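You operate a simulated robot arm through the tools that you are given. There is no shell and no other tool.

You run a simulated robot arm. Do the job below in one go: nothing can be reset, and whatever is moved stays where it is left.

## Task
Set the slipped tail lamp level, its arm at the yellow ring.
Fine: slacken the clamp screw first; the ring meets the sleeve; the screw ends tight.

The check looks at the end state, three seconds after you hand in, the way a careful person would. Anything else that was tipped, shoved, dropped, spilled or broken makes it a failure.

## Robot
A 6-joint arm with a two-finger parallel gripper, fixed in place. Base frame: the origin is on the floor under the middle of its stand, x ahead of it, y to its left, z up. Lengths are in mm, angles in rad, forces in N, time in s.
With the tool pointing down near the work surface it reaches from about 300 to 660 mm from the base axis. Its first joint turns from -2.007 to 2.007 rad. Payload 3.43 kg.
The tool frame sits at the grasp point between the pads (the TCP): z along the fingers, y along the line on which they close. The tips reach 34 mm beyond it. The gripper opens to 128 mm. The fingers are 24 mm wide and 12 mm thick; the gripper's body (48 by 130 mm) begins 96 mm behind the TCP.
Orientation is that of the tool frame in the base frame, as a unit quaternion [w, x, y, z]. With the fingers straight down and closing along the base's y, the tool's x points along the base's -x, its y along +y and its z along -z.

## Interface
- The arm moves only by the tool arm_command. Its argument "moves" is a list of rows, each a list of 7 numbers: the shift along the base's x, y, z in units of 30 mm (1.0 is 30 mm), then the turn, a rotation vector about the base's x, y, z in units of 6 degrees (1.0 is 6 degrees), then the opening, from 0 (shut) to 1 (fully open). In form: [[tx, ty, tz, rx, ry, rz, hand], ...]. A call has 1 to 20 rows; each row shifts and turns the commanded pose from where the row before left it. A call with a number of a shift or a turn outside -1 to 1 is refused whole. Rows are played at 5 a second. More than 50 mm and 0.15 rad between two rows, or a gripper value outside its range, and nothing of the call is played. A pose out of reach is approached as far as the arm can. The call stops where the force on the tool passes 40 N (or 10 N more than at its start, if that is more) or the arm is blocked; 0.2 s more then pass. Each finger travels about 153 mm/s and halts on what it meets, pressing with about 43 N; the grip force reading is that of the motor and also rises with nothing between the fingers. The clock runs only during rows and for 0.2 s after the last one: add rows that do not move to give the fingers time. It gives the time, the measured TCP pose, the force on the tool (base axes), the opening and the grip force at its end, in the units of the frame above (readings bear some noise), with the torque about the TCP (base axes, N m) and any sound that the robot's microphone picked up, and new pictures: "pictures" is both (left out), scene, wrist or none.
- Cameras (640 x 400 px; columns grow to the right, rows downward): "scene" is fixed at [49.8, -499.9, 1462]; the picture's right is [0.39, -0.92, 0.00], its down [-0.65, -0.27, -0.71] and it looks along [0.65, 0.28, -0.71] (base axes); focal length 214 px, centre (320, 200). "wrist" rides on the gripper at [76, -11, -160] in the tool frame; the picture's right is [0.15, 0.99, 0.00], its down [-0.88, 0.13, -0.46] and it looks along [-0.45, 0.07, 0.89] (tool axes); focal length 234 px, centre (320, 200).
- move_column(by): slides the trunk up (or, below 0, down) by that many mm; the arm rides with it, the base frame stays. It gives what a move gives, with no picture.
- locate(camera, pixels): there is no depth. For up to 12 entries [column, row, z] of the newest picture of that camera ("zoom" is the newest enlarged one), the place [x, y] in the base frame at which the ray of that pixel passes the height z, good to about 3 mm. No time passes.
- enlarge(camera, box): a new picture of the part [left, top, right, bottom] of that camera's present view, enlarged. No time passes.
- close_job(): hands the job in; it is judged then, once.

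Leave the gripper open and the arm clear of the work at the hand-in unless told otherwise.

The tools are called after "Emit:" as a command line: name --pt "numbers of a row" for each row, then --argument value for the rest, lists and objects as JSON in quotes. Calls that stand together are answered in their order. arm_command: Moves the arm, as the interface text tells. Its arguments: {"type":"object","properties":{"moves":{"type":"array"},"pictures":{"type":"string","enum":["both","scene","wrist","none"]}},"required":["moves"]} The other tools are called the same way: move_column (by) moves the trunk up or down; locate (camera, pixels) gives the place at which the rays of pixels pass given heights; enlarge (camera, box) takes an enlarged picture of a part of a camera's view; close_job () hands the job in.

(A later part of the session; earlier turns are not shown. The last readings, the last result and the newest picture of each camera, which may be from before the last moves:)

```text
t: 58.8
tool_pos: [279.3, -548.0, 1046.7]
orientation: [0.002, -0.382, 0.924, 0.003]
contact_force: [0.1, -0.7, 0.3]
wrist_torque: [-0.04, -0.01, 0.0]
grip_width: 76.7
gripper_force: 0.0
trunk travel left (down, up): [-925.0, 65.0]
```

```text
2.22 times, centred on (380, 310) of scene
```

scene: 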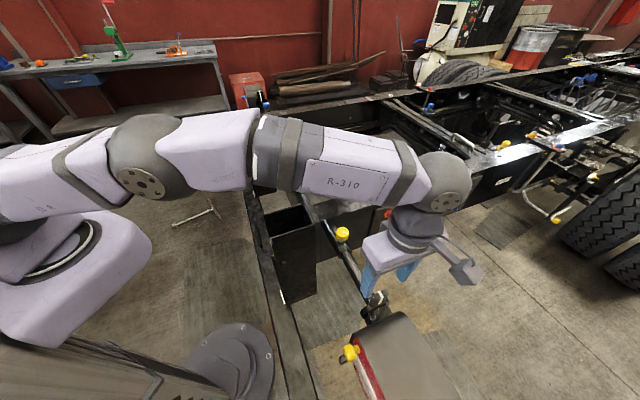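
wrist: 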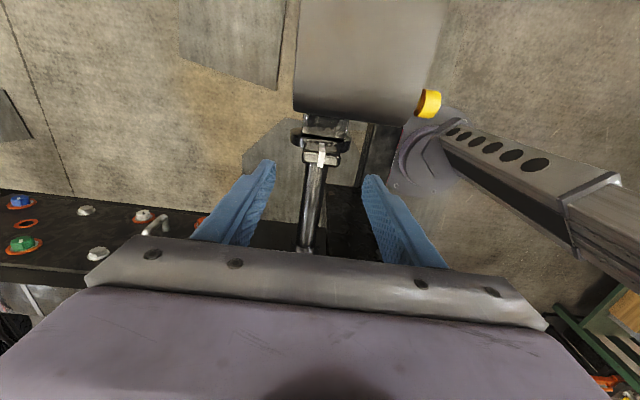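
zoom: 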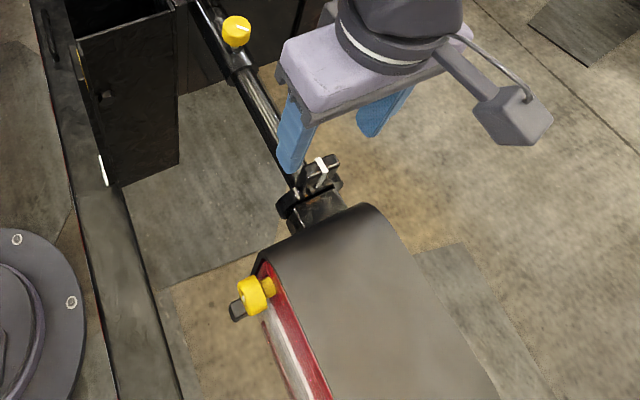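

The lamp stays where I left it. The sleeve mouth is visible in the scene at about (346,252), so I'll zoom there for the ring.

Emit:
enlarge --camera "scene" --box '[326, 230, 390, 280]'

Emit:
enlarge --camera "wrist" --box '[280, 200, 344, 250]'

```text
8.00 times, centred on (358, 255) of scene
```

zoom: 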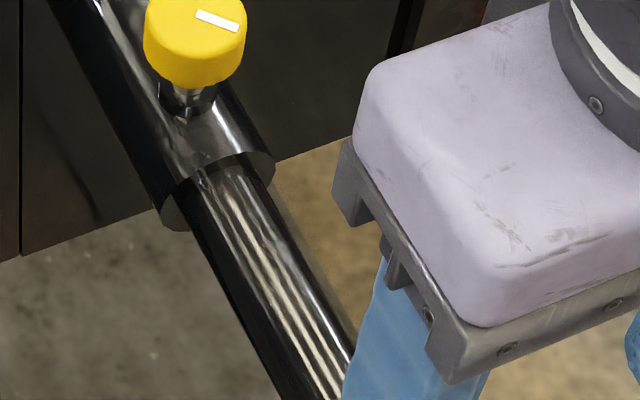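

```text
8.00 times, centred on (312, 225) of wrist
```

zoom: 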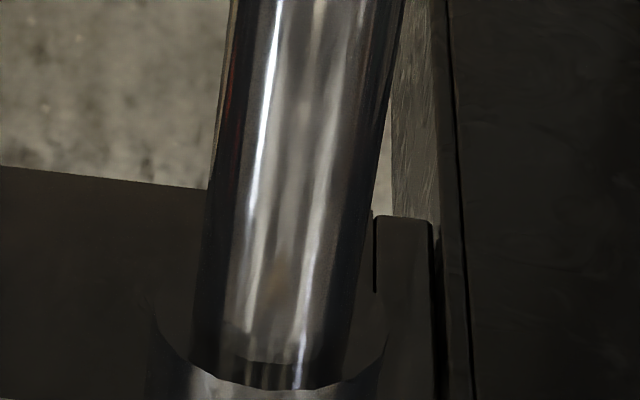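

No ring is showing yet after 26 mm, so it must be deeper in the sleeve. With the tool vertical the scene camera can see the mouth while I hold the fin. I'll go down, regrip and draw it out another 15 mm.

Emit:
arm_command --pt "0 0 -0.53 0 0 0 0.6" --pt "0 0 -0.53 0 0 0 0.6" --pt "0 0 -0.53 0 0 0 0.6" --pt "0 0 -0.53 0 0 0 0.6" --pt "0 0 -0.53 0 0 0 0.6" --pt "0 0 0 0 0 0 0.6" --pt "0 0 0 0 0 0 0.4" --pt "0 0 0 0 0 0 0" --pt "0 0 0 0 0 0 0" --pt "-0.059 -0.059 0 0 0 0 0" --pt "-0.059 -0.059 0 0 0 0 0" --pt "-0.059 -0.059 0 0 0 0 0" --pt "-0.059 -0.059 0 0 0 0 0" --pt "-0.059 -0.059 0 0 0 0 0" --pt "-0.059 -0.059 0 0 0 0 0" --pt "0 0 0 0 0 0 0" --pictures "both"

Emit:
enlarge --camera "scene" --box '[326, 230, 390, 280]'

Emit:
enlarge --camera "wrist" --box '[240, 150, 400, 260]'

```text
t: 62.2
tool_pos: [269.3, -557.3, 969.1]
orientation: [0.002, -0.382, 0.924, 0.002]
contact_force: [-3.3, 10.4, 12.0]
wrist_torque: [0.9, -1.06, 0.49]
grip_width: 39.9
gripper_force: 45.0
trunk travel left (down, up): [-925.0, 65.0]
```

scene: 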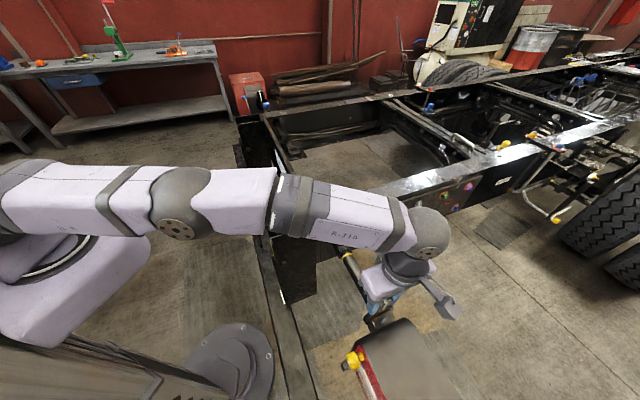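
wrist: 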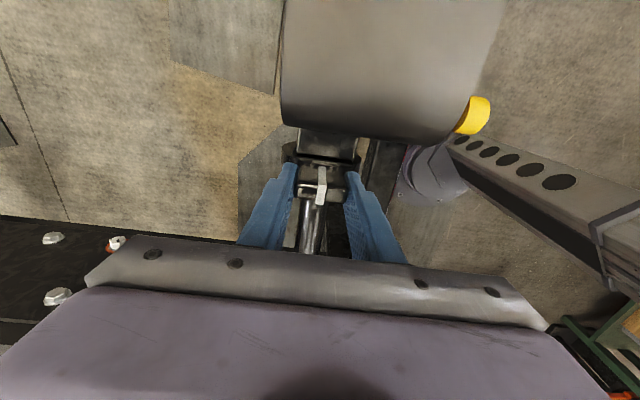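

```text
8.00 times, centred on (358, 255) of scene
```

zoom: 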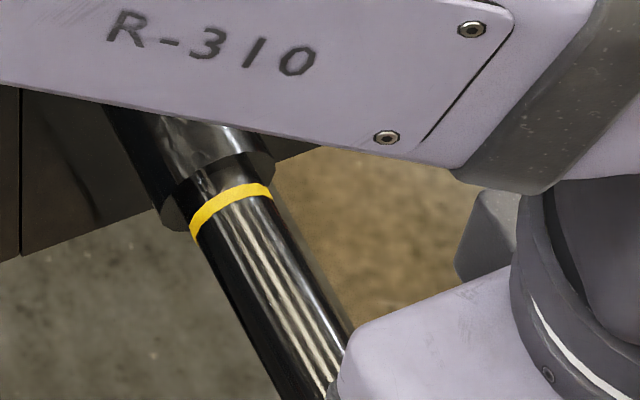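

```text
3.64 times, centred on (320, 205) of wrist
```

zoom: 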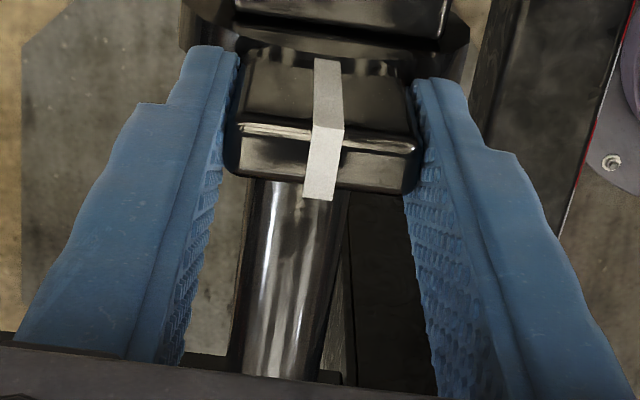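

The yellow ring is out, just beyond the sleeve mouth in the scene. I'll zoom closer to measure the gap between the ring and the sleeve edge.

Emit:
enlarge --camera "scene" --box '[338, 242, 370, 262]'

Emit:
locate --camera "zoom" --pixels '[[320, 200, 909]]'

```text
16.00 times, centred on (354, 252) of scene
```

zoom: 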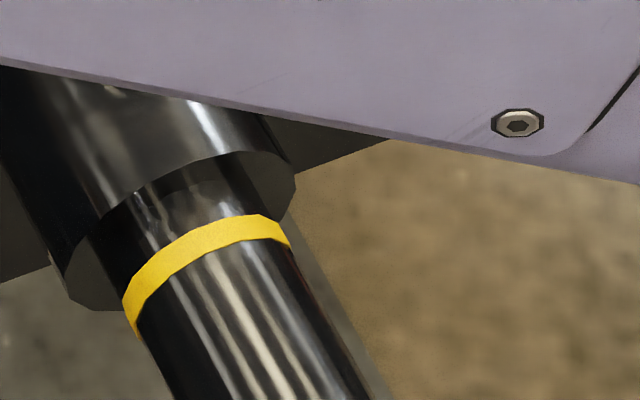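

```text
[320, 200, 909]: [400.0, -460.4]
```

The ring sits a few millimetres outside the sleeve face, and I need a cleaner measure. I'll release, lift clear and come over the mouth with the wrist camera looking back at it.

Emit:
arm_command --pt "0 0 0 0 0 0 0.6" --pt "0 0 0 0 0 0 0.6" --pt "0 0 0.7 0 0 0 0.6" --pt "0 0 0.7 0 0 0 0.6" --pt "0 0 0.7 0 0 0 0.6" --pt "0 0 0.7 0 0 0 0.6" --pt "0.512 0.48 0 0 0 0 0.6" --pt "0.512 0.48 0 0 0 0 0.6" --pt "0.512 0.48 0 0 0 0 0.6" --pt "0.512 0.48 0 0 0 0 0.6" --pt "0.512 0.48 0 0 0 0 0.6" --pt "0.512 0.48 0 0 0 0 0.6" --pt "0.512 0.48 0 0 0 0 0.6" --pt "0.512 0.48 0 0 0 0 0.6" --pt "0 0 0 0 0 0 0.6" --pictures "both"

Emit:
enlarge --camera "wrist" --box '[272, 120, 368, 180]'

Emit:
enlarge --camera "scene" --box '[330, 236, 394, 300]'

```text
t: 65.4
tool_pos: [393.6, -444.3, 1051.3]
orientation: [0.002, -0.382, 0.924, 0.003]
contact_force: [-0.7, 0.6, -0.6]
wrist_torque: [0.02, 0.0, 0.0]
grip_width: 76.7
gripper_force: 0.0
trunk travel left (down, up): [-925.0, 65.0]
```

scene: 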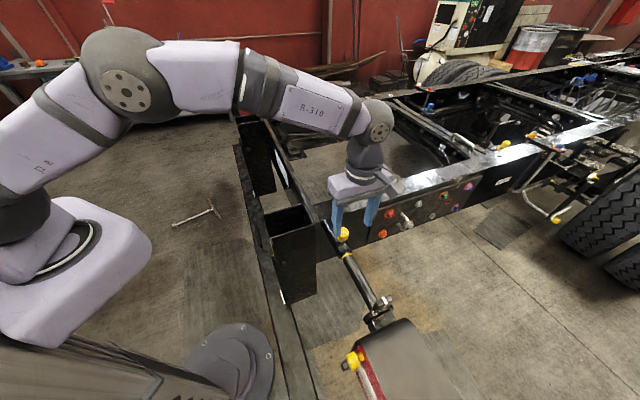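
wrist: 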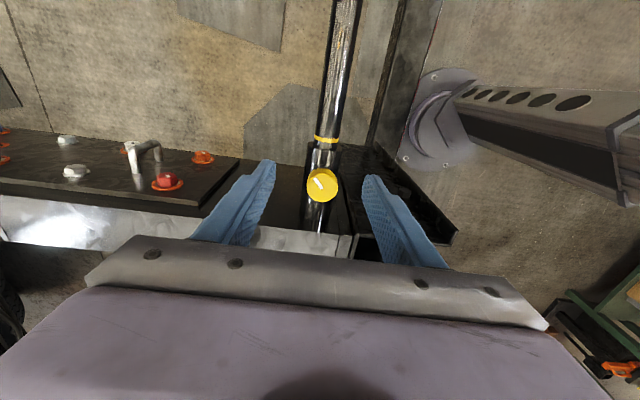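

```text
6.67 times, centred on (320, 150) of wrist
```

zoom: 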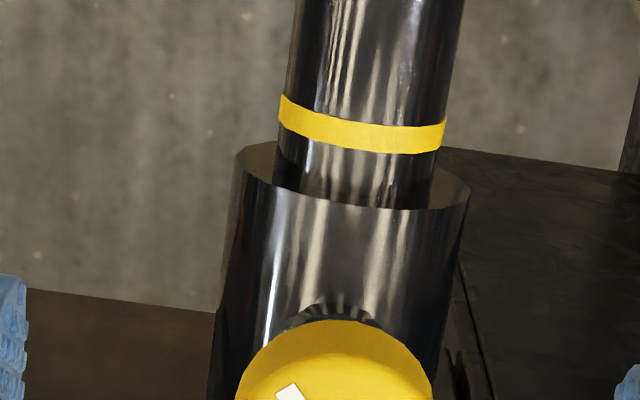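

```text
6.25 times, centred on (362, 268) of scene
```

zoom: 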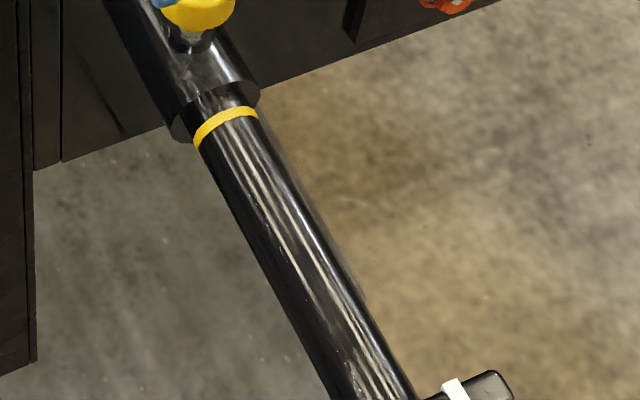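

Now it's clear: the ring's inboard edge is at wrist zoom row ~152 and the sleeve face meets the tube at about row ~195. I'll read those positions on the tube-top height (z 909) and check the fin's uprightness too.

Emit:
locate --camera "wrist" --pixels '[[326, 138.3, 909], [326, 142.8, 909], [326, 149.2, 909], [326, 151.2, 917], [313.5, 140.6, 892], [338.5, 143, 892]]'

Emit:
enlarge --camera "wrist" --box '[300, 130, 348, 160]'

```text
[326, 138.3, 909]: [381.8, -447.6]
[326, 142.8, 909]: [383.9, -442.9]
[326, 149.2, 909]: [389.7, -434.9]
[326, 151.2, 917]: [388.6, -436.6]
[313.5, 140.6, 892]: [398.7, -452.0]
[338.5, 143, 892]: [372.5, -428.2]
```

```text
13.33 times, centred on (324, 145) of wrist
```

zoom: 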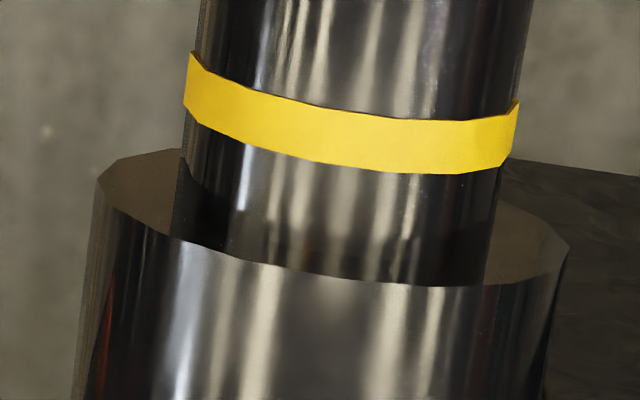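

The gap from the ring's inner edge to the sleeve face is about 8.6 mm, with the ring itself about 5.6 mm wide. So the arm must go back in about 8.6 mm. First I'll return above the fin with the tool vertical and check its uprightness in the picture.

Emit:
arm_command --pt "-0.518 -0.471 0 0 0 0 0.6" --pt "-0.518 -0.471 0 0 0 0 0.6" --pt "-0.518 -0.471 0 0 0 0 0.6" --pt "-0.518 -0.471 0 0 0 0 0.6" --pt "-0.518 -0.471 0 0 0 0 0.6" --pt "-0.518 -0.471 0 0 0 0 0.6" --pt "-0.518 -0.471 0 0 0 0 0.6" --pt "-0.518 -0.471 0 0 0 0 0.6" --pt "0 0 0 0 0 0 0.6" --pictures "both"

Emit:
enlarge --camera "wrist" --box '[280, 120, 360, 170]'

Emit:
enlarge --camera "wrist" --box '[270, 0, 470, 160]'

Emit:
enlarge --camera "scene" --box '[330, 280, 458, 400]'

```text
t: 67.4
tool_pos: [267.9, -555.8, 1052.4]
orientation: [0.001, -0.382, 0.924, 0.002]
contact_force: [-0.8, 0.0, 0.6]
wrist_torque: [0.01, 0.04, -0.01]
grip_width: 77.1
gripper_force: 0.0
trunk travel left (down, up): [-925.0, 65.0]
```

scene: 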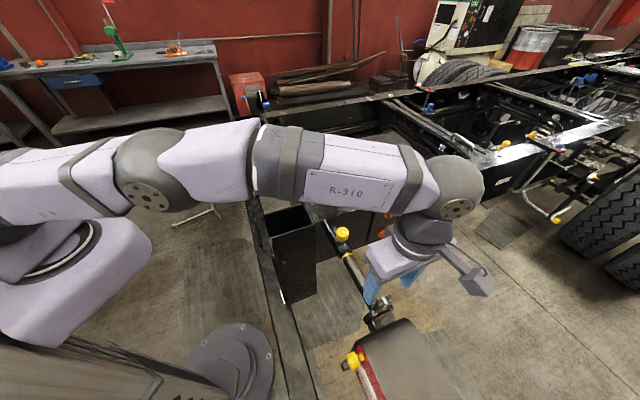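
wrist: 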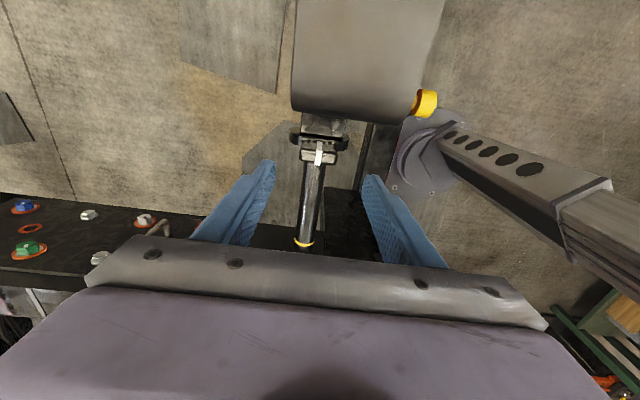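

```text
8.00 times, centred on (320, 145) of wrist
```

zoom: 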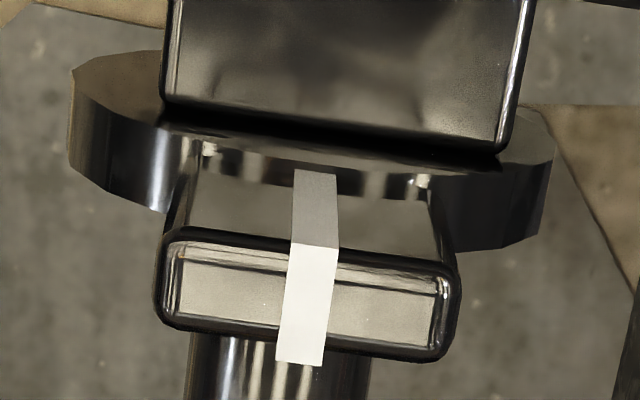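

```text
2.50 times, centred on (370, 80) of wrist
```

zoom: 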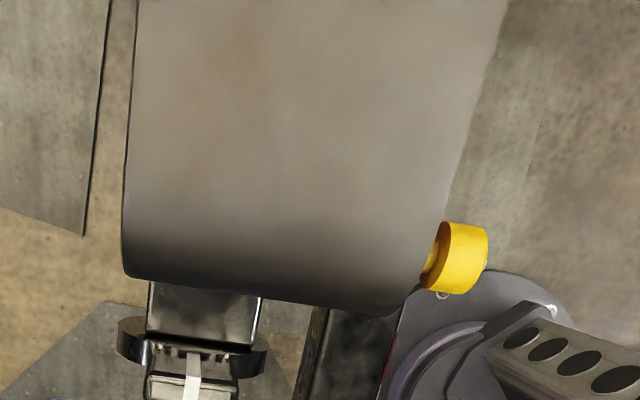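

```text
3.33 times, centred on (394, 340) of scene
```

zoom: 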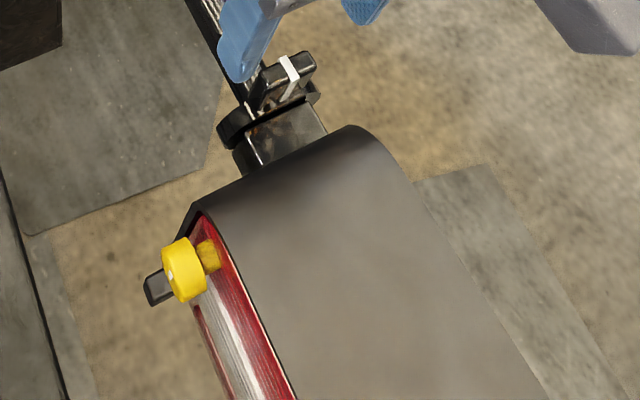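

With the tool vertical, the tape edges on the fin line up with the vertical vanishing direction, so the fin is upright to within about half a degree. The fin is 1 mm off-centre, so I'll correct that, go down, grip and push the arm in about 8.6 mm, then zoom on the ring.

Emit:
arm_command --pt "0.023 -0.023 -0.556 0 0 0 0.6" --pt "0 0 -0.556 0 0 0 0.6" --pt "0 0 -0.556 0 0 0 0.6" --pt "0 0 -0.556 0 0 0 0.6" --pt "0 0 -0.556 0 0 0 0.6" --pt "0 0 0 0 0 0 0.6" --pt "0 0 0 0 0 0 0.4" --pt "0 0 0 0 0 0 0" --pt "0 0 0 0 0 0 0" --pictures "both"

Emit:
enlarge --camera "scene" --box '[338, 242, 370, 262]'

```text
t: 69.4
tool_pos: [269.2, -558.9, 969.6]
orientation: [0.001, -0.382, 0.924, 0.001]
contact_force: [-1.4, 0.7, 10.4]
wrist_torque: [0.68, 0.04, 0.0]
grip_width: 40.1
gripper_force: 45.0
trunk travel left (down, up): [-925.0, 65.0]
```

scene: 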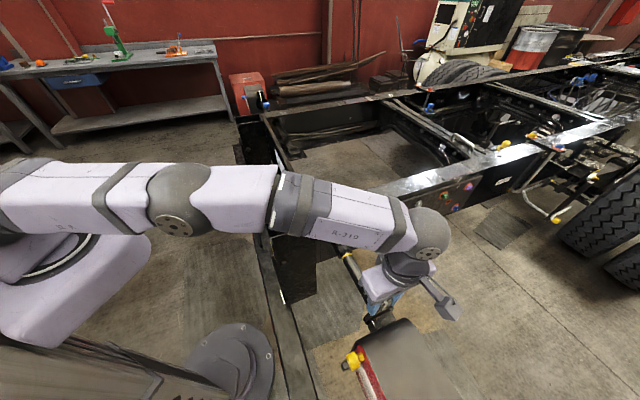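
wrist: 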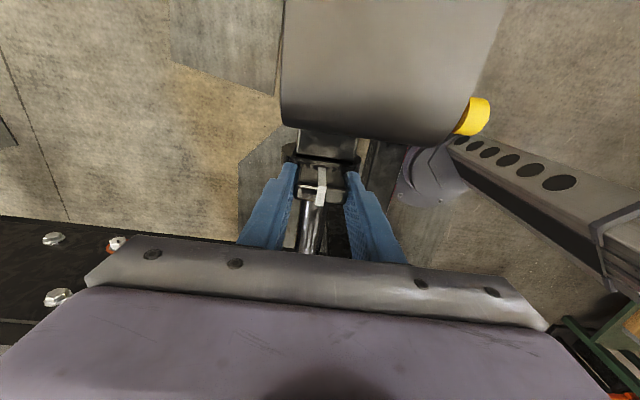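

```text
16.00 times, centred on (354, 252) of scene
```

zoom: 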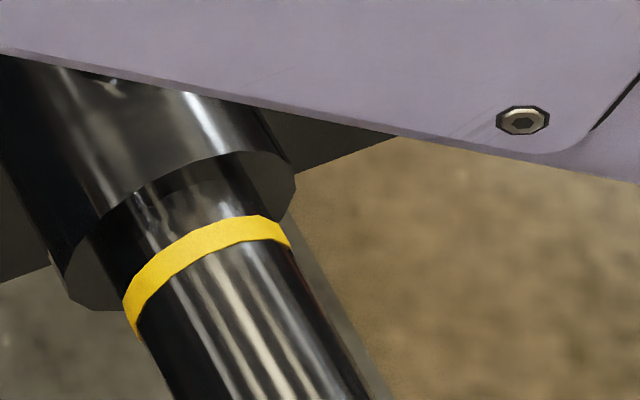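

The grip is almost free of side force. I'll push inward 8.6 mm in small steps.

Emit:
arm_command --pt "0.0405 0.0405 0 0 0 0 0" --pt "0.0405 0.0405 0 0 0 0 0" --pt "0.0405 0.0405 0 0 0 0 0" --pt "0.0405 0.0405 0 0 0 0 0" --pt "0.0405 0.0405 0 0 0 0 0" --pt "0 0 0 0 0 0 0" --pictures "both"

Emit:
enlarge --camera "scene" --box '[338, 242, 370, 262]'

```text
t: 70.8
tool_pos: [274.1, -552.4, 968.6]
orientation: [0.002, -0.382, 0.924, 0.0]
contact_force: [-5.3, -2.4, 12.9]
wrist_torque: [-1.74, 0.64, 0.07]
grip_width: 40.2
gripper_force: 44.9
trunk travel left (down, up): [-925.0, 65.0]
```

scene: 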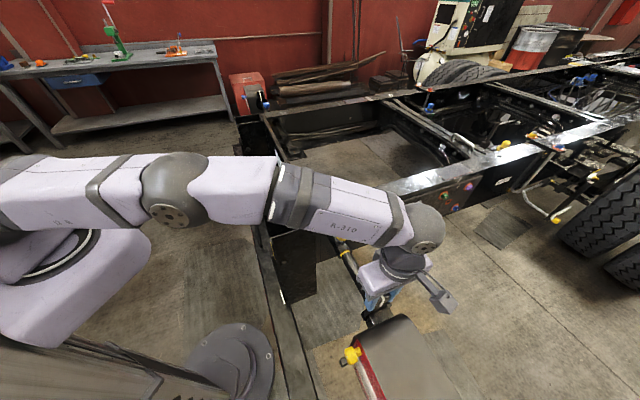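
wrist: 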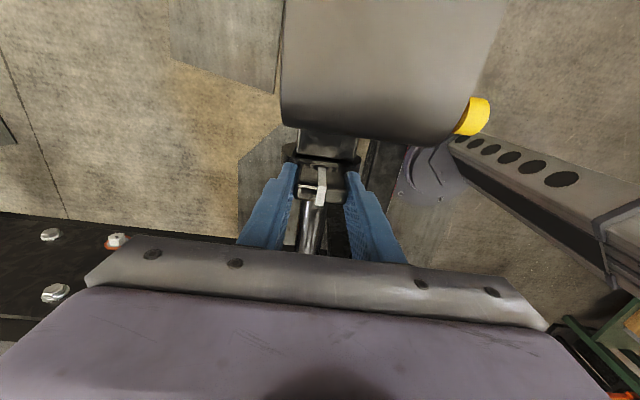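

```text
16.00 times, centred on (354, 252) of scene
```

zoom: 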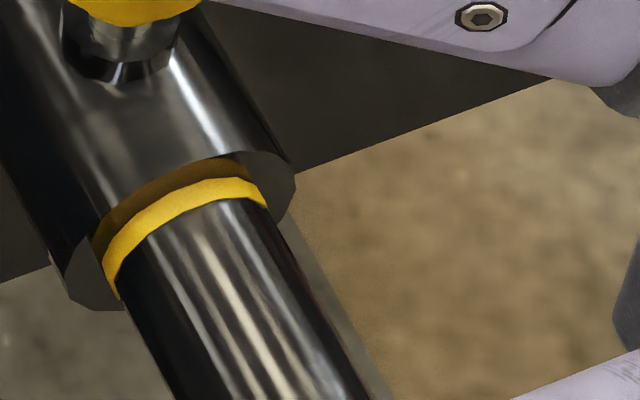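

The ring moved in to the sleeve and its colour now mirrors on the sleeve's end face, so the gap is nearly closed. I'll release, lift and measure from the wrist camera again.

Emit:
arm_command --pt "0 0 0 0 0 0 0.6" --pt "0 0 0 0 0 0 0.6" --pt "0 0 0.7 0 0 0 0.6" --pt "0 0 0.7 0 0 0 0.6" --pt "0 0 0.7 0 0 0 0.6" --pt "0 0 0.7 0 0 0 0.6" --pt "0.485 0.45 0 0 0 0 0.6" --pt "0.485 0.45 0 0 0 0 0.6" --pt "0.485 0.45 0 0 0 0 0.6" --pt "0.485 0.45 0 0 0 0 0.6" --pt "0.485 0.45 0 0 0 0 0.6" --pt "0.485 0.45 0 0 0 0 0.6" --pt "0.485 0.45 0 0 0 0 0.6" --pt "0.485 0.45 0 0 0 0 0.6" --pt "0 0 0 0 0 0 0.6" --pictures "both"

Emit:
enlarge --camera "wrist" --box '[300, 125, 348, 155]'

Emit:
enlarge --camera "scene" --box '[338, 242, 370, 262]'

```text
t: 74.0
tool_pos: [392.7, -442.1, 1050.8]
orientation: [0.002, -0.382, 0.924, 0.003]
contact_force: [0.4, 0.1, -0.8]
wrist_torque: [0.02, -0.01, -0.01]
grip_width: 76.7
gripper_force: 0.0
trunk travel left (down, up): [-925.0, 65.0]
```

scene: 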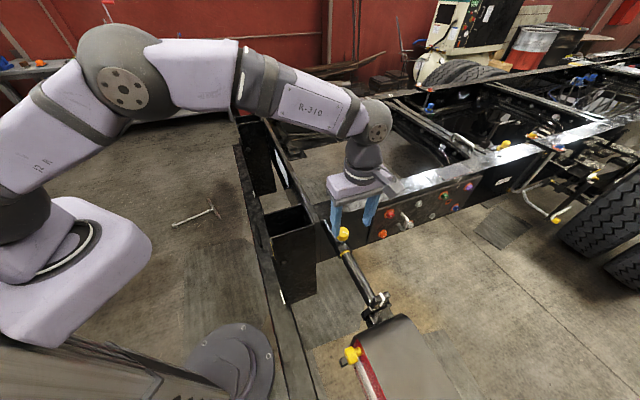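
wrist: 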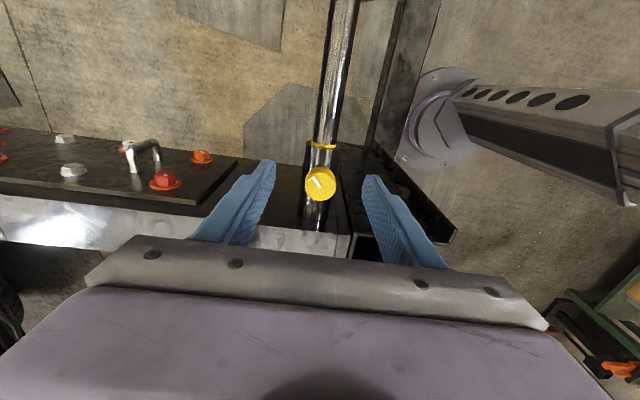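

```text
13.33 times, centred on (324, 140) of wrist
```

zoom: 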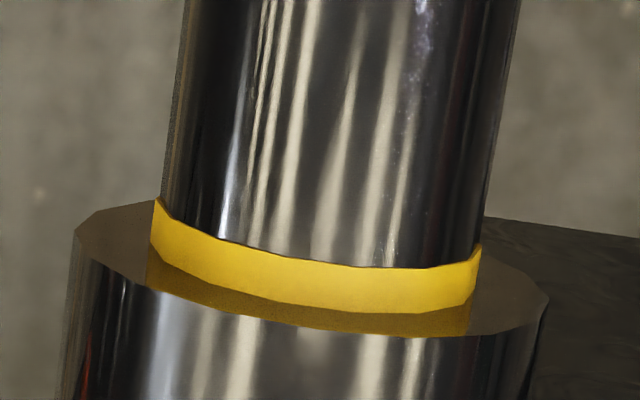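

```text
16.00 times, centred on (354, 252) of scene
```

zoom: 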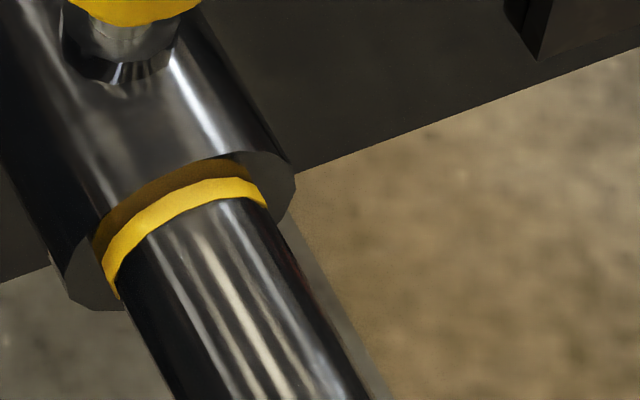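

The ring now touches the sleeve face: its mirror image in the face starts right at the ring's edge with no gap, and it looks at most about 0.5–0.9 mm inside. Before tightening I'll recheck the fin's uprightness and the lamp from above the fin.

Emit:
arm_command --pt "-0.495 -0.46 0 0 0 0 0.6" --pt "-0.495 -0.46 0 0 0 0 0.6" --pt "-0.495 -0.46 0 0 0 0 0.6" --pt "-0.495 -0.46 0 0 0 0 0.6" --pt "-0.495 -0.46 0 0 0 0 0.6" --pt "-0.495 -0.46 0 0 0 0 0.6" --pt "-0.495 -0.46 0 0 0 0 0.6" --pt "-0.495 -0.46 0 0 0 0 0.6" --pt "0 0 0 0 0 0 0.6" --pictures "both"

Emit:
enlarge --camera "wrist" --box '[280, 120, 360, 170]'

Emit:
enlarge --camera "scene" --box '[330, 300, 458, 400]'

```text
t: 76.0
tool_pos: [275.6, -553.6, 1052.0]
orientation: [0.002, -0.383, 0.924, 0.003]
contact_force: [0.3, 0.1, 0.3]
wrist_torque: [0.0, 0.02, 0.02]
grip_width: 76.8
gripper_force: 0.0
trunk travel left (down, up): [-925.0, 65.0]
```

scene: 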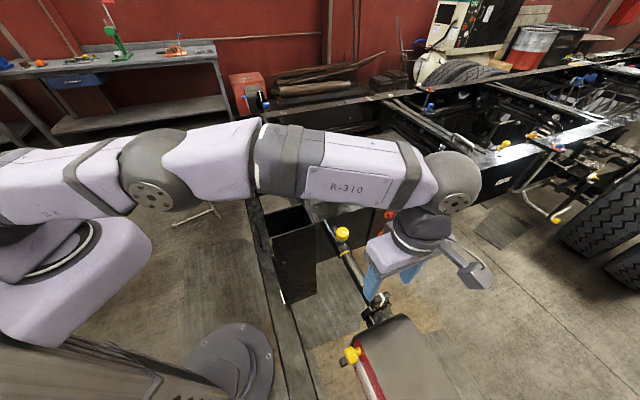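
wrist: 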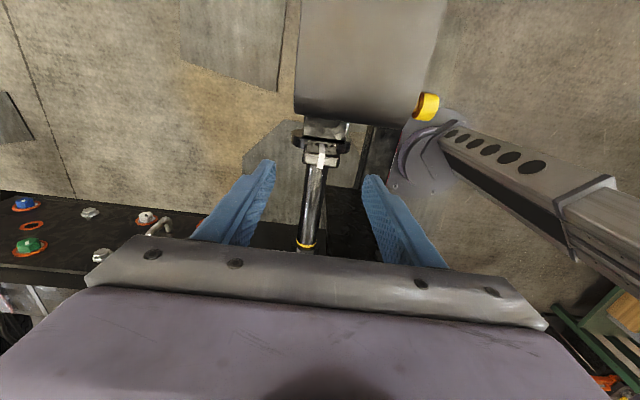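

```text
8.00 times, centred on (320, 145) of wrist
```

zoom: 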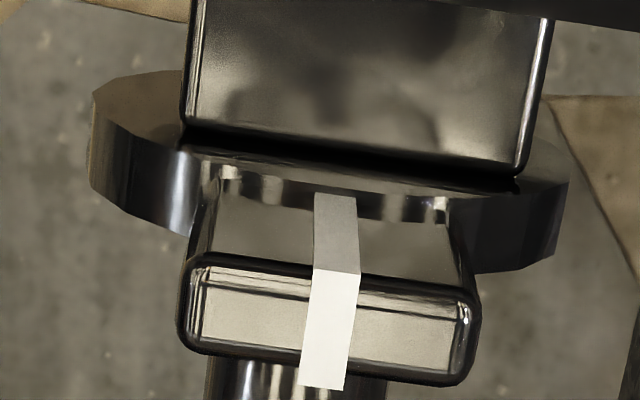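

```text
4.00 times, centred on (394, 350) of scene
```

zoom: 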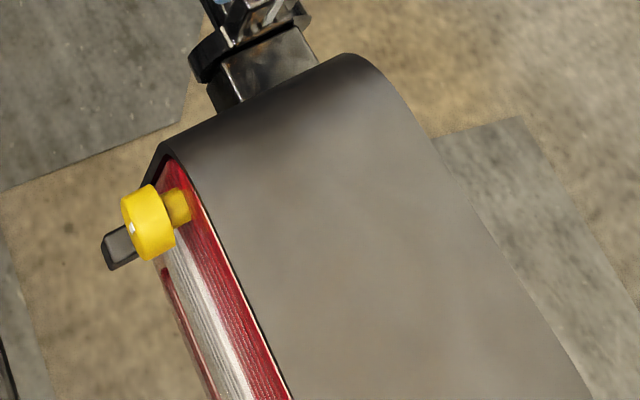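

The tape edges still match the vertical direction, so the roll held. I'd like an independent check on the housing itself, so I'll zoom on its inboard top edge in both cameras and compare the heights of its two corners.

Emit:
enlarge --camera "wrist" --box '[280, 60, 440, 160]'

Emit:
enlarge --camera "scene" --box '[340, 300, 420, 350]'

```text
4.00 times, centred on (360, 110) of wrist
```

zoom: 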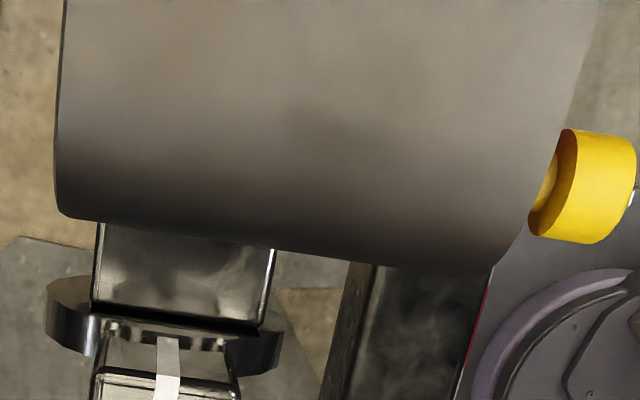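

```text
8.00 times, centred on (380, 325) of scene
```

zoom: 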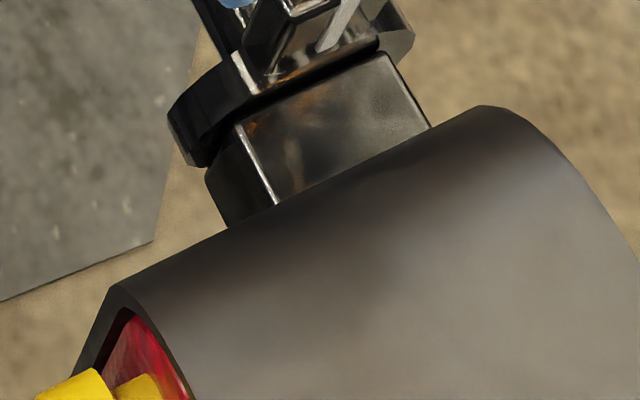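

I'll pair the two corners: lens side scene (354.4,335.9) with wrist (403.7,127.5), and back side scene (401,313.4) with wrist (295,113).

Emit:
locate --camera "scene" --pixels '[[354.4, 335.9, 920], [354.4, 335.9, 980], [401, 313.4, 920], [401, 313.4, 980], [376, 324.5, 920], [376, 324.5, 980]]'

Emit:
locate --camera "wrist" --pixels '[[403.7, 127.5, 920], [403.7, 127.5, 980], [295, 113, 920], [295, 113, 980], [347, 121.3, 920], [347, 121.3, 980]]'

```text
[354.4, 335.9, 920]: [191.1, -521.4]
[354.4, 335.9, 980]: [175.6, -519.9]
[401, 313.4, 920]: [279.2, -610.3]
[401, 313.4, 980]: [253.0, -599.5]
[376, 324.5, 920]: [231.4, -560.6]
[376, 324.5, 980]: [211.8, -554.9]
```

```text
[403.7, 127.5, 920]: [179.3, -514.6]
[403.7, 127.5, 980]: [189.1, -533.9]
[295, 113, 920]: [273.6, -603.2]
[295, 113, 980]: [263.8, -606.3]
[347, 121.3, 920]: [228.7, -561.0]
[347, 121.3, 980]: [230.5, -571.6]
```

Both top corners come out at z ≈ 945 mm, so the housing is level too. Now to tighten: I'll move back over the screw while yawing to about +135°, which leaves a long clockwise stroke.

Emit:
arm_command --pt "0.2998 0.303 0.0778 0 0 1 0.6" --pt "0.2998 0.303 0.0778 0 0 1 0.6" --pt "0.2998 0.303 0.0778 0 0 1 0.6" --pt "0.2998 0.303 0.0778 0 0 1 0.6" --pt "0.2998 0.303 0.0778 0 0 1 0.6" --pt "0.2998 0.303 0.0778 0 0 1 0.6" --pt "0.2998 0.303 0.0778 0 0 1 0.6" --pt "0.2998 0.303 0.0778 0 0 1 0.6" --pt "0.2998 0.303 0.0778 0 0 1 0.6" --pt "0.2998 0.303 0.0778 0 0 1 0.6" --pt "0.2998 0.303 0.0778 0 0 1 0.6" --pt "0.2998 0.303 0.0778 0 0 1 0.6" --pt "0.2998 0.303 0.0778 0 0 1 0.6" --pt "0.2998 0.303 0.0778 0 0 1 0.6" --pt "0.2998 0.303 0.0778 0 0 1 0.6" --pt "0 0 0 0 0 0 0.6" --pictures "both"

```text
t: 79.4
tool_pos: [434.8, -393.3, 1082.7]
orientation: [0.011, 0.896, -0.444, -0.005]
contact_force: [0.4, 0.2, -0.7]
wrist_torque: [0.02, -0.01, -0.02]
grip_width: 76.8
gripper_force: 0.0
out of reach, approached as far as the arm can: row 13, 14, 15
trunk travel left (down, up): [-925.0, 65.0]
```

scene: 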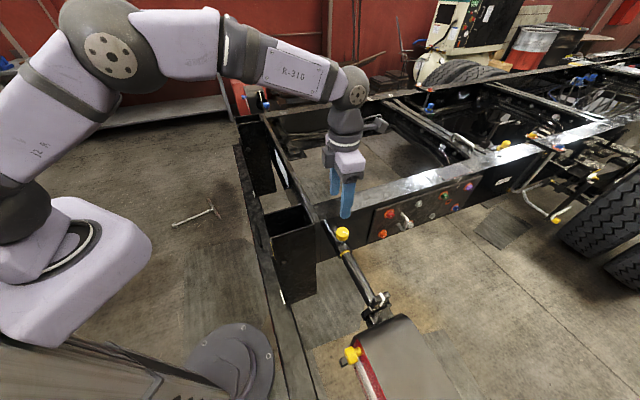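
wrist: 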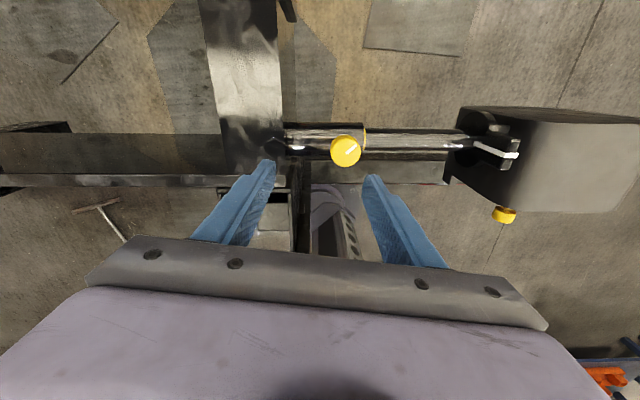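

The wrist limit is near +120°: the last rows were out of reach and the tool drifted to (435,-393). It is still high and clear. I'll yaw back 27° and shift back over the screw, then read the pose.

Emit:
arm_command --pt "0 0 0 0 0 -0.9 0.6" --pt "-0.2 -0.2 0.03 0 0 -0.9 0.6" --pt "-0.2 -0.2 0.03 0 0 -0.9 0.6" --pt "-0.2 -0.2 0.03 0 0 -0.9 0.6" --pt "-0.2 -0.2 0.03 0 0 -0.9 0.6" --pt "0 0 0 0 0 0 0.6" --pictures "wrist"

```text
t: 80.8
tool_pos: [411.8, -417.8, 1084.4]
orientation: [0.009, 0.767, -0.641, -0.009]
contact_force: [-0.2, 0.7, 0.1]
wrist_torque: [0.02, 0.03, 0.02]
grip_width: 76.6
gripper_force: 0.1
trunk travel left (down, up): [-925.0, 65.0]
```

wrist: 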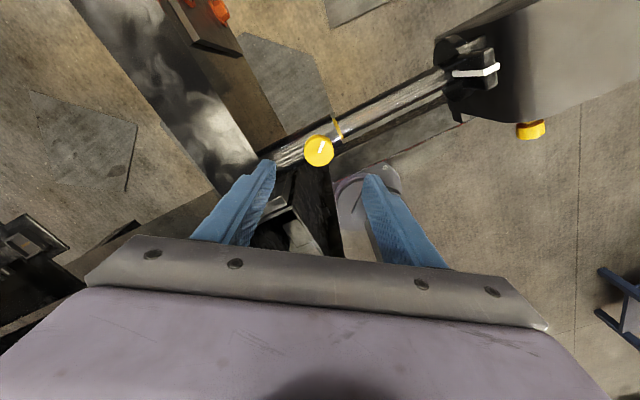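

The pose is back over the screw at yaw +100° with a 1.5° tilt. I'll correct that, descend to about 965.5 and close on the head.

Emit:
arm_command --pt "-0.043 0.017 0 0.022 -0.243 0 0.6" --pt "0 0 -0.793 0 0 0 0.6" --pt "0 0 -0.793 0 0 0 0.6" --pt "0 0 -0.793 0 0 0 0.6" --pt "0 0 -0.793 0 0 0 0.6" --pt "0 0 -0.793 0 0 0 0.6" --pt "0 0 0 0 0 0 0.6" --pt "0 0 0 0 0 0 0.25" --pt "0 0 0 0 0 0 0" --pt "0 0 0 0 0 0 0" --pictures "wrist"

```text
t: 83.0
tool_pos: [409.8, -415.9, 965.5]
orientation: [0.001, 0.768, -0.641, 0.0]
contact_force: [1.7, 1.5, -0.4]
wrist_torque: [-0.23, -0.34, 0.03]
grip_width: 35.0
gripper_force: 44.6
trunk travel left (down, up): [-925.0, 65.0]
```

wrist: 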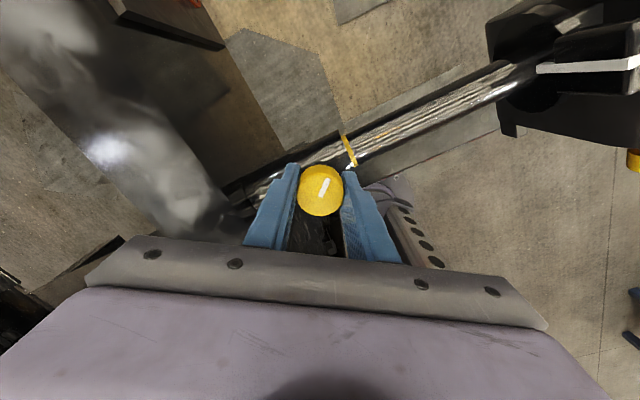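

The head is gripped at 35 mm and 45 N. I'll turn clockwise 108° and check force and torque.

Emit:
arm_command --pt "0 0 0 0 0 -0.9 0" --pt "0 0 0 0 0 -0.9 0" --pt "0 0 0 0 0 -0.9 0" --pt "0 0 0 0 0 -0.9 0" --pt "0 0 0 0 0 -0.9 0" --pt "0 0 0 0 0 -0.9 0" --pt "0 0 0 0 0 -0.9 0" --pt "0 0 0 0 0 -0.9 0" --pt "0 0 0 0 0 -0.9 0" --pt "0 0 0 0 0 -0.9 0" --pt "0 0 0 0 0 -0.9 0" --pt "0 0 0 0 0 -0.9 0" --pt "0 0 0 0 0 -0.9 0" --pt "0 0 0 0 0 -0.9 0" --pt "0 0 0 0 0 -0.9 0" --pt "0 0 0 0 0 -0.9 0" --pt "0 0 0 0 0 -0.9 0" --pt "0 0 0 0 0 -0.9 0" --pt "0 0 0 0 0 -0.9 0" --pt "0 0 0 0 0 -0.9 0" --pictures "both"

```text
t: 87.2
tool_pos: [410.3, -417.8, 964.6]
orientation: [-0.001, 0.068, 0.998, 0.0]
contact_force: [14.8, -4.1, -4.2]
wrist_torque: [0.01, 0.42, 0.02]
grip_width: 34.6
gripper_force: 44.8
trunk travel left (down, up): [-925.0, 65.0]
```

scene: 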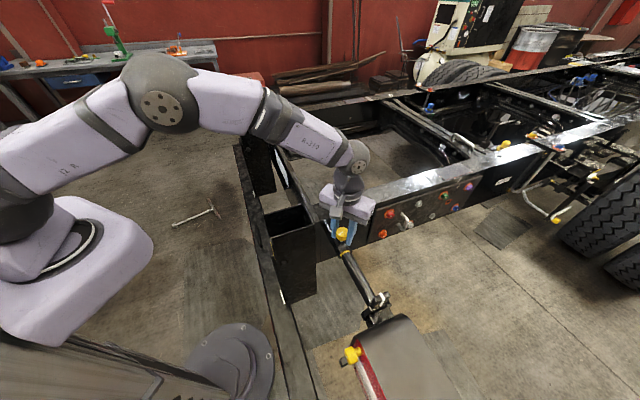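
wrist: 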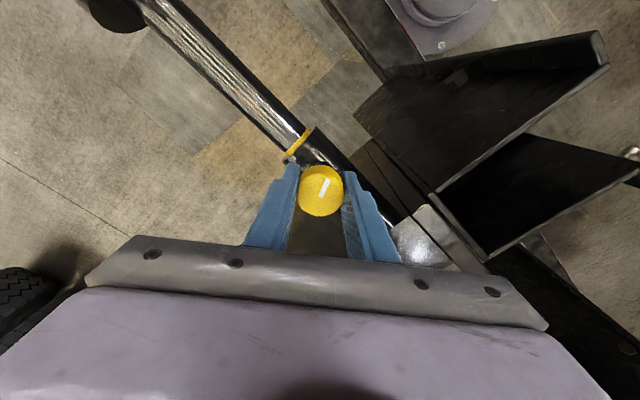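

The turn is at 108° clockwise with the mark following; there is a 15 N side force from slight off-centre. I'll continue another 108°.

Emit:
arm_command --pt "0 0 0 0 0 -0.9 0" --pt "0 0 0 0 0 -0.9 0" --pt "0 0 0 0 0 -0.9 0" --pt "0 0 0 0 0 -0.9 0" --pt "0 0 0 0 0 -0.9 0" --pt "0 0 0 0 0 -0.9 0" --pt "0 0 0 0 0 -0.9 0" --pt "0 0 0 0 0 -0.9 0" --pt "0 0 0 0 0 -0.9 0" --pt "0 0 0 0 0 -0.9 0" --pt "0 0 0 0 0 -0.9 0" --pt "0 0 0 0 0 -0.9 0" --pt "0 0 0 0 0 -0.9 0" --pt "0 0 0 0 0 -0.9 0" --pt "0 0 0 0 0 -0.9 0" --pt "0 0 0 0 0 -0.9 0" --pt "0 0 0 0 0 -0.9 0" --pt "0 0 0 0 0 -0.9 0" --pt "0 0 0 0 0 -0.9 0" --pt "0 0 0 0 0 -0.9 0" --pictures "both"

```text
t: 91.4
tool_pos: [409.2, -418.1, 964.8]
orientation: [0.001, 0.847, 0.532, 0.0]
contact_force: [7.3, -9.1, 4.0]
wrist_torque: [-0.87, 0.77, 0.04]
grip_width: 34.6
gripper_force: 45.3
trunk travel left (down, up): [-925.0, 65.0]
```

scene: 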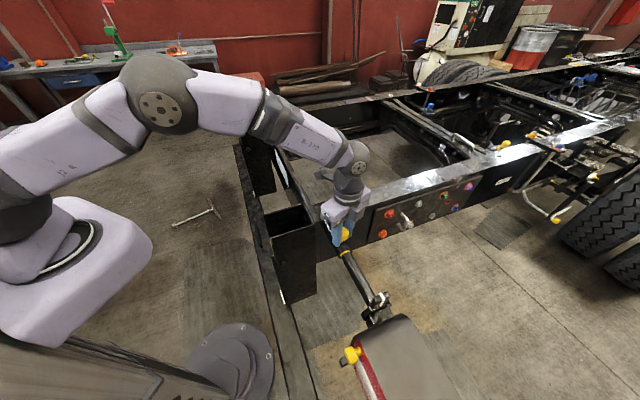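
wrist: 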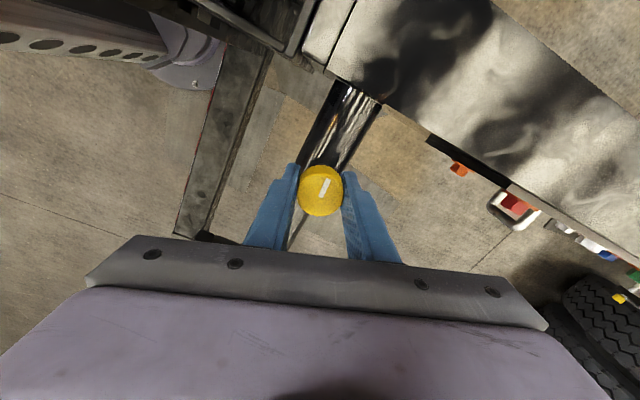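

It is at 216° clockwise with no resistance yet. I'll ratchet in place: open, yaw back 108° around the head (fingers sweep well clear of the rail), then regrip.

Emit:
arm_command --pt "0 0 0 0 0 0 0.55" --pt "0 0 0 0 0 0 0.55" --pt "0 0 0 0 0 1 0.55" --pt "0 0 0 0 0 1 0.55" --pt "0 0 0 0 0 1 0.55" --pt "0 0 0 0 0 1 0.55" --pt "0 0 0 0 0 1 0.55" --pt "0 0 0 0 0 1 0.55" --pt "0 0 0 0 0 1 0.55" --pt "0 0 0 0 0 1 0.55" --pt "0 0 0 0 0 1 0.55" --pt "0 0 0 0 0 1 0.55" --pt "0 0 0 0 0 1 0.55" --pt "0 0 0 0 0 1 0.55" --pt "0 0 0 0 0 1 0.55" --pt "0 0 0 0 0 1 0.55" --pt "0 0 0 0 0 1 0.55" --pt "0 0 0 0 0 1 0.55" --pt "0 0 0 0 0 1 0.55" --pt "0 0 0 0 0 1 0.55" --pictures "wrist"

```text
t: 95.6
tool_pos: [410.4, -415.9, 965.0]
orientation: [-0.001, 0.066, 0.998, 0.0]
contact_force: [-0.3, -0.2, -0.6]
wrist_torque: [0.0, 0.04, -0.02]
grip_width: 70.5
gripper_force: 0.0
trunk travel left (down, up): [-925.0, 65.0]
```

wrist: 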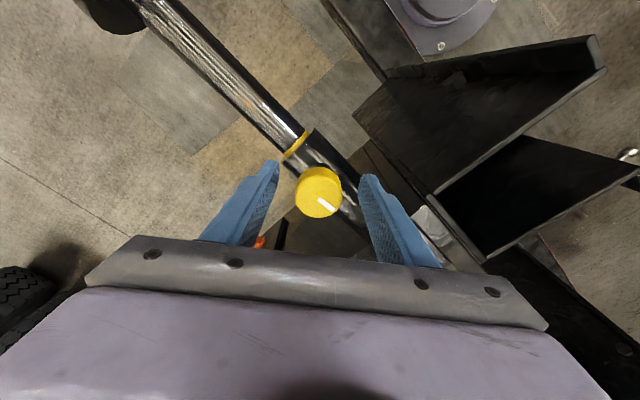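

The yaw is back at -8° with the head at (318,191). I'll shift 1.4 mm to centre, close, and continue clockwise about 86°, approaching the original position.

Emit:
arm_command --pt "0 -0.045 0 0 0 0 0.55" --pt "0 0 0 0 0 0 0.25" --pt "0 0 0 0 0 0 0" --pt "0 0 0 0 0 0 0" --pt "0 0 0 0 0 -0.9 0" --pt "0 0 0 0 0 -0.9 0" --pt "0 0 0 0 0 -0.9 0" --pt "0 0 0 0 0 -0.9 0" --pt "0 0 0 0 0 -0.9 0" --pt "0 0 0 0 0 -0.9 0" --pt "0 0 0 0 0 -0.9 0" --pt "0 0 0 0 0 -0.9 0" --pt "0 0 0 0 0 -0.9 0" --pt "0 0 0 0 0 -0.9 0" --pt "0 0 0 0 0 -0.9 0" --pt "0 0 0 0 0 -0.9 0" --pt "0 0 0 0 0 -0.9 0" --pt "0 0 0 0 0 -0.9 0" --pt "0 0 0 0 0 -0.9 0" --pt "0 0 0 0 0 -0.9 0" --pictures "both"

```text
t: 99.8
tool_pos: [410.7, -417.1, 964.1]
orientation: [0.001, 0.733, 0.681, 0.002]
contact_force: [7.0, 15.2, 2.1]
wrist_torque: [0.88, 0.29, 0.07]
grip_width: 35.7
gripper_force: 44.7
trunk travel left (down, up): [-925.0, 65.0]
```

scene: 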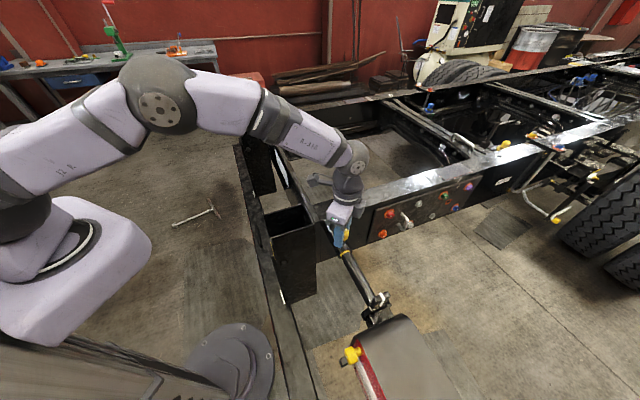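
wrist: 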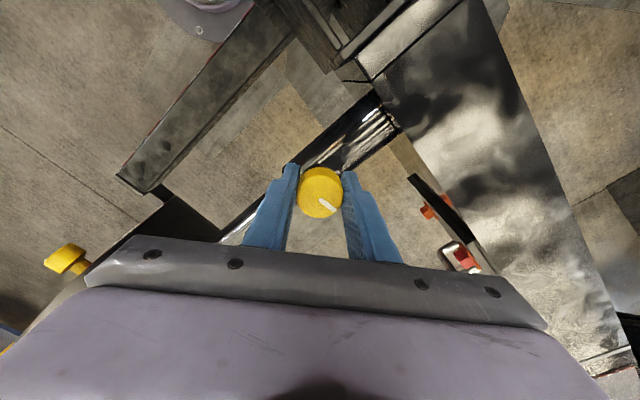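

The total is 302° clockwise, with the first hint of torque at +0.07 N m. I'll keep turning 40° more.

Emit:
arm_command --pt "0 0 0 0 0 -0.8 0" --pt "0 0 0 0 0 -0.8 0" --pt "0 0 0 0 0 -0.8 0" --pt "0 0 0 0 0 -0.8 0" --pt "0 0 0 0 0 -0.8 0" --pt "0 0 0 0 0 -0.8 0" --pt "0 0 0 0 0 -0.8 0" --pt "0 0 0 0 0 -0.8 0" --pictures "both"

Emit:
enlarge --camera "wrist" --box '[272, 150, 368, 210]'

```text
t: 101.6
tool_pos: [410.2, -418.1, 966.7]
orientation: [0.001, 0.915, 0.402, 0.001]
contact_force: [-1.9, 1.1, 1.5]
wrist_torque: [0.03, 0.23, 0.76]
grip_width: 35.7
gripper_force: 45.3
trunk travel left (down, up): [-925.0, 65.0]
```

scene: 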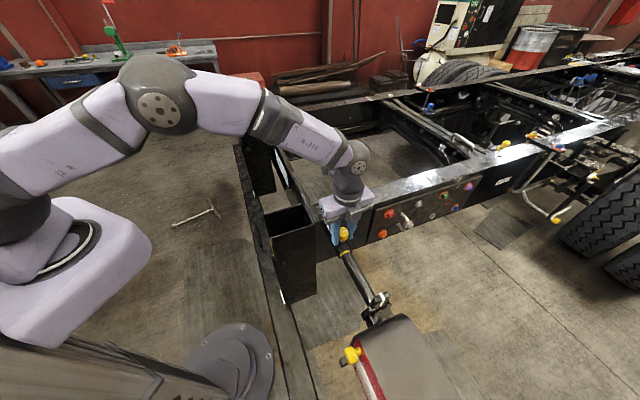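
wrist: 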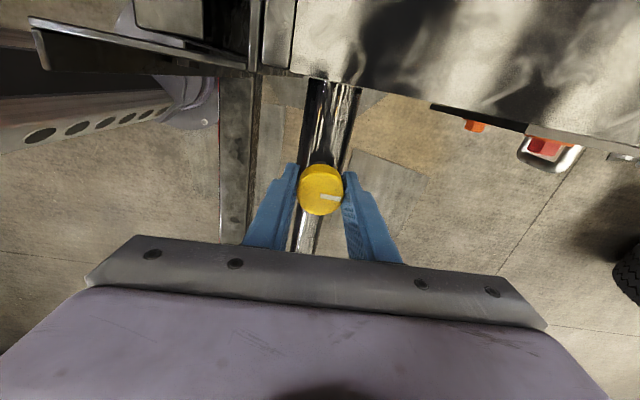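

```text
6.67 times, centred on (320, 180) of wrist
```

zoom: 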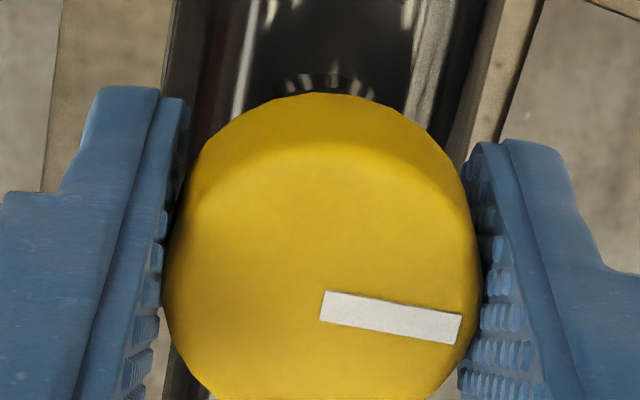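

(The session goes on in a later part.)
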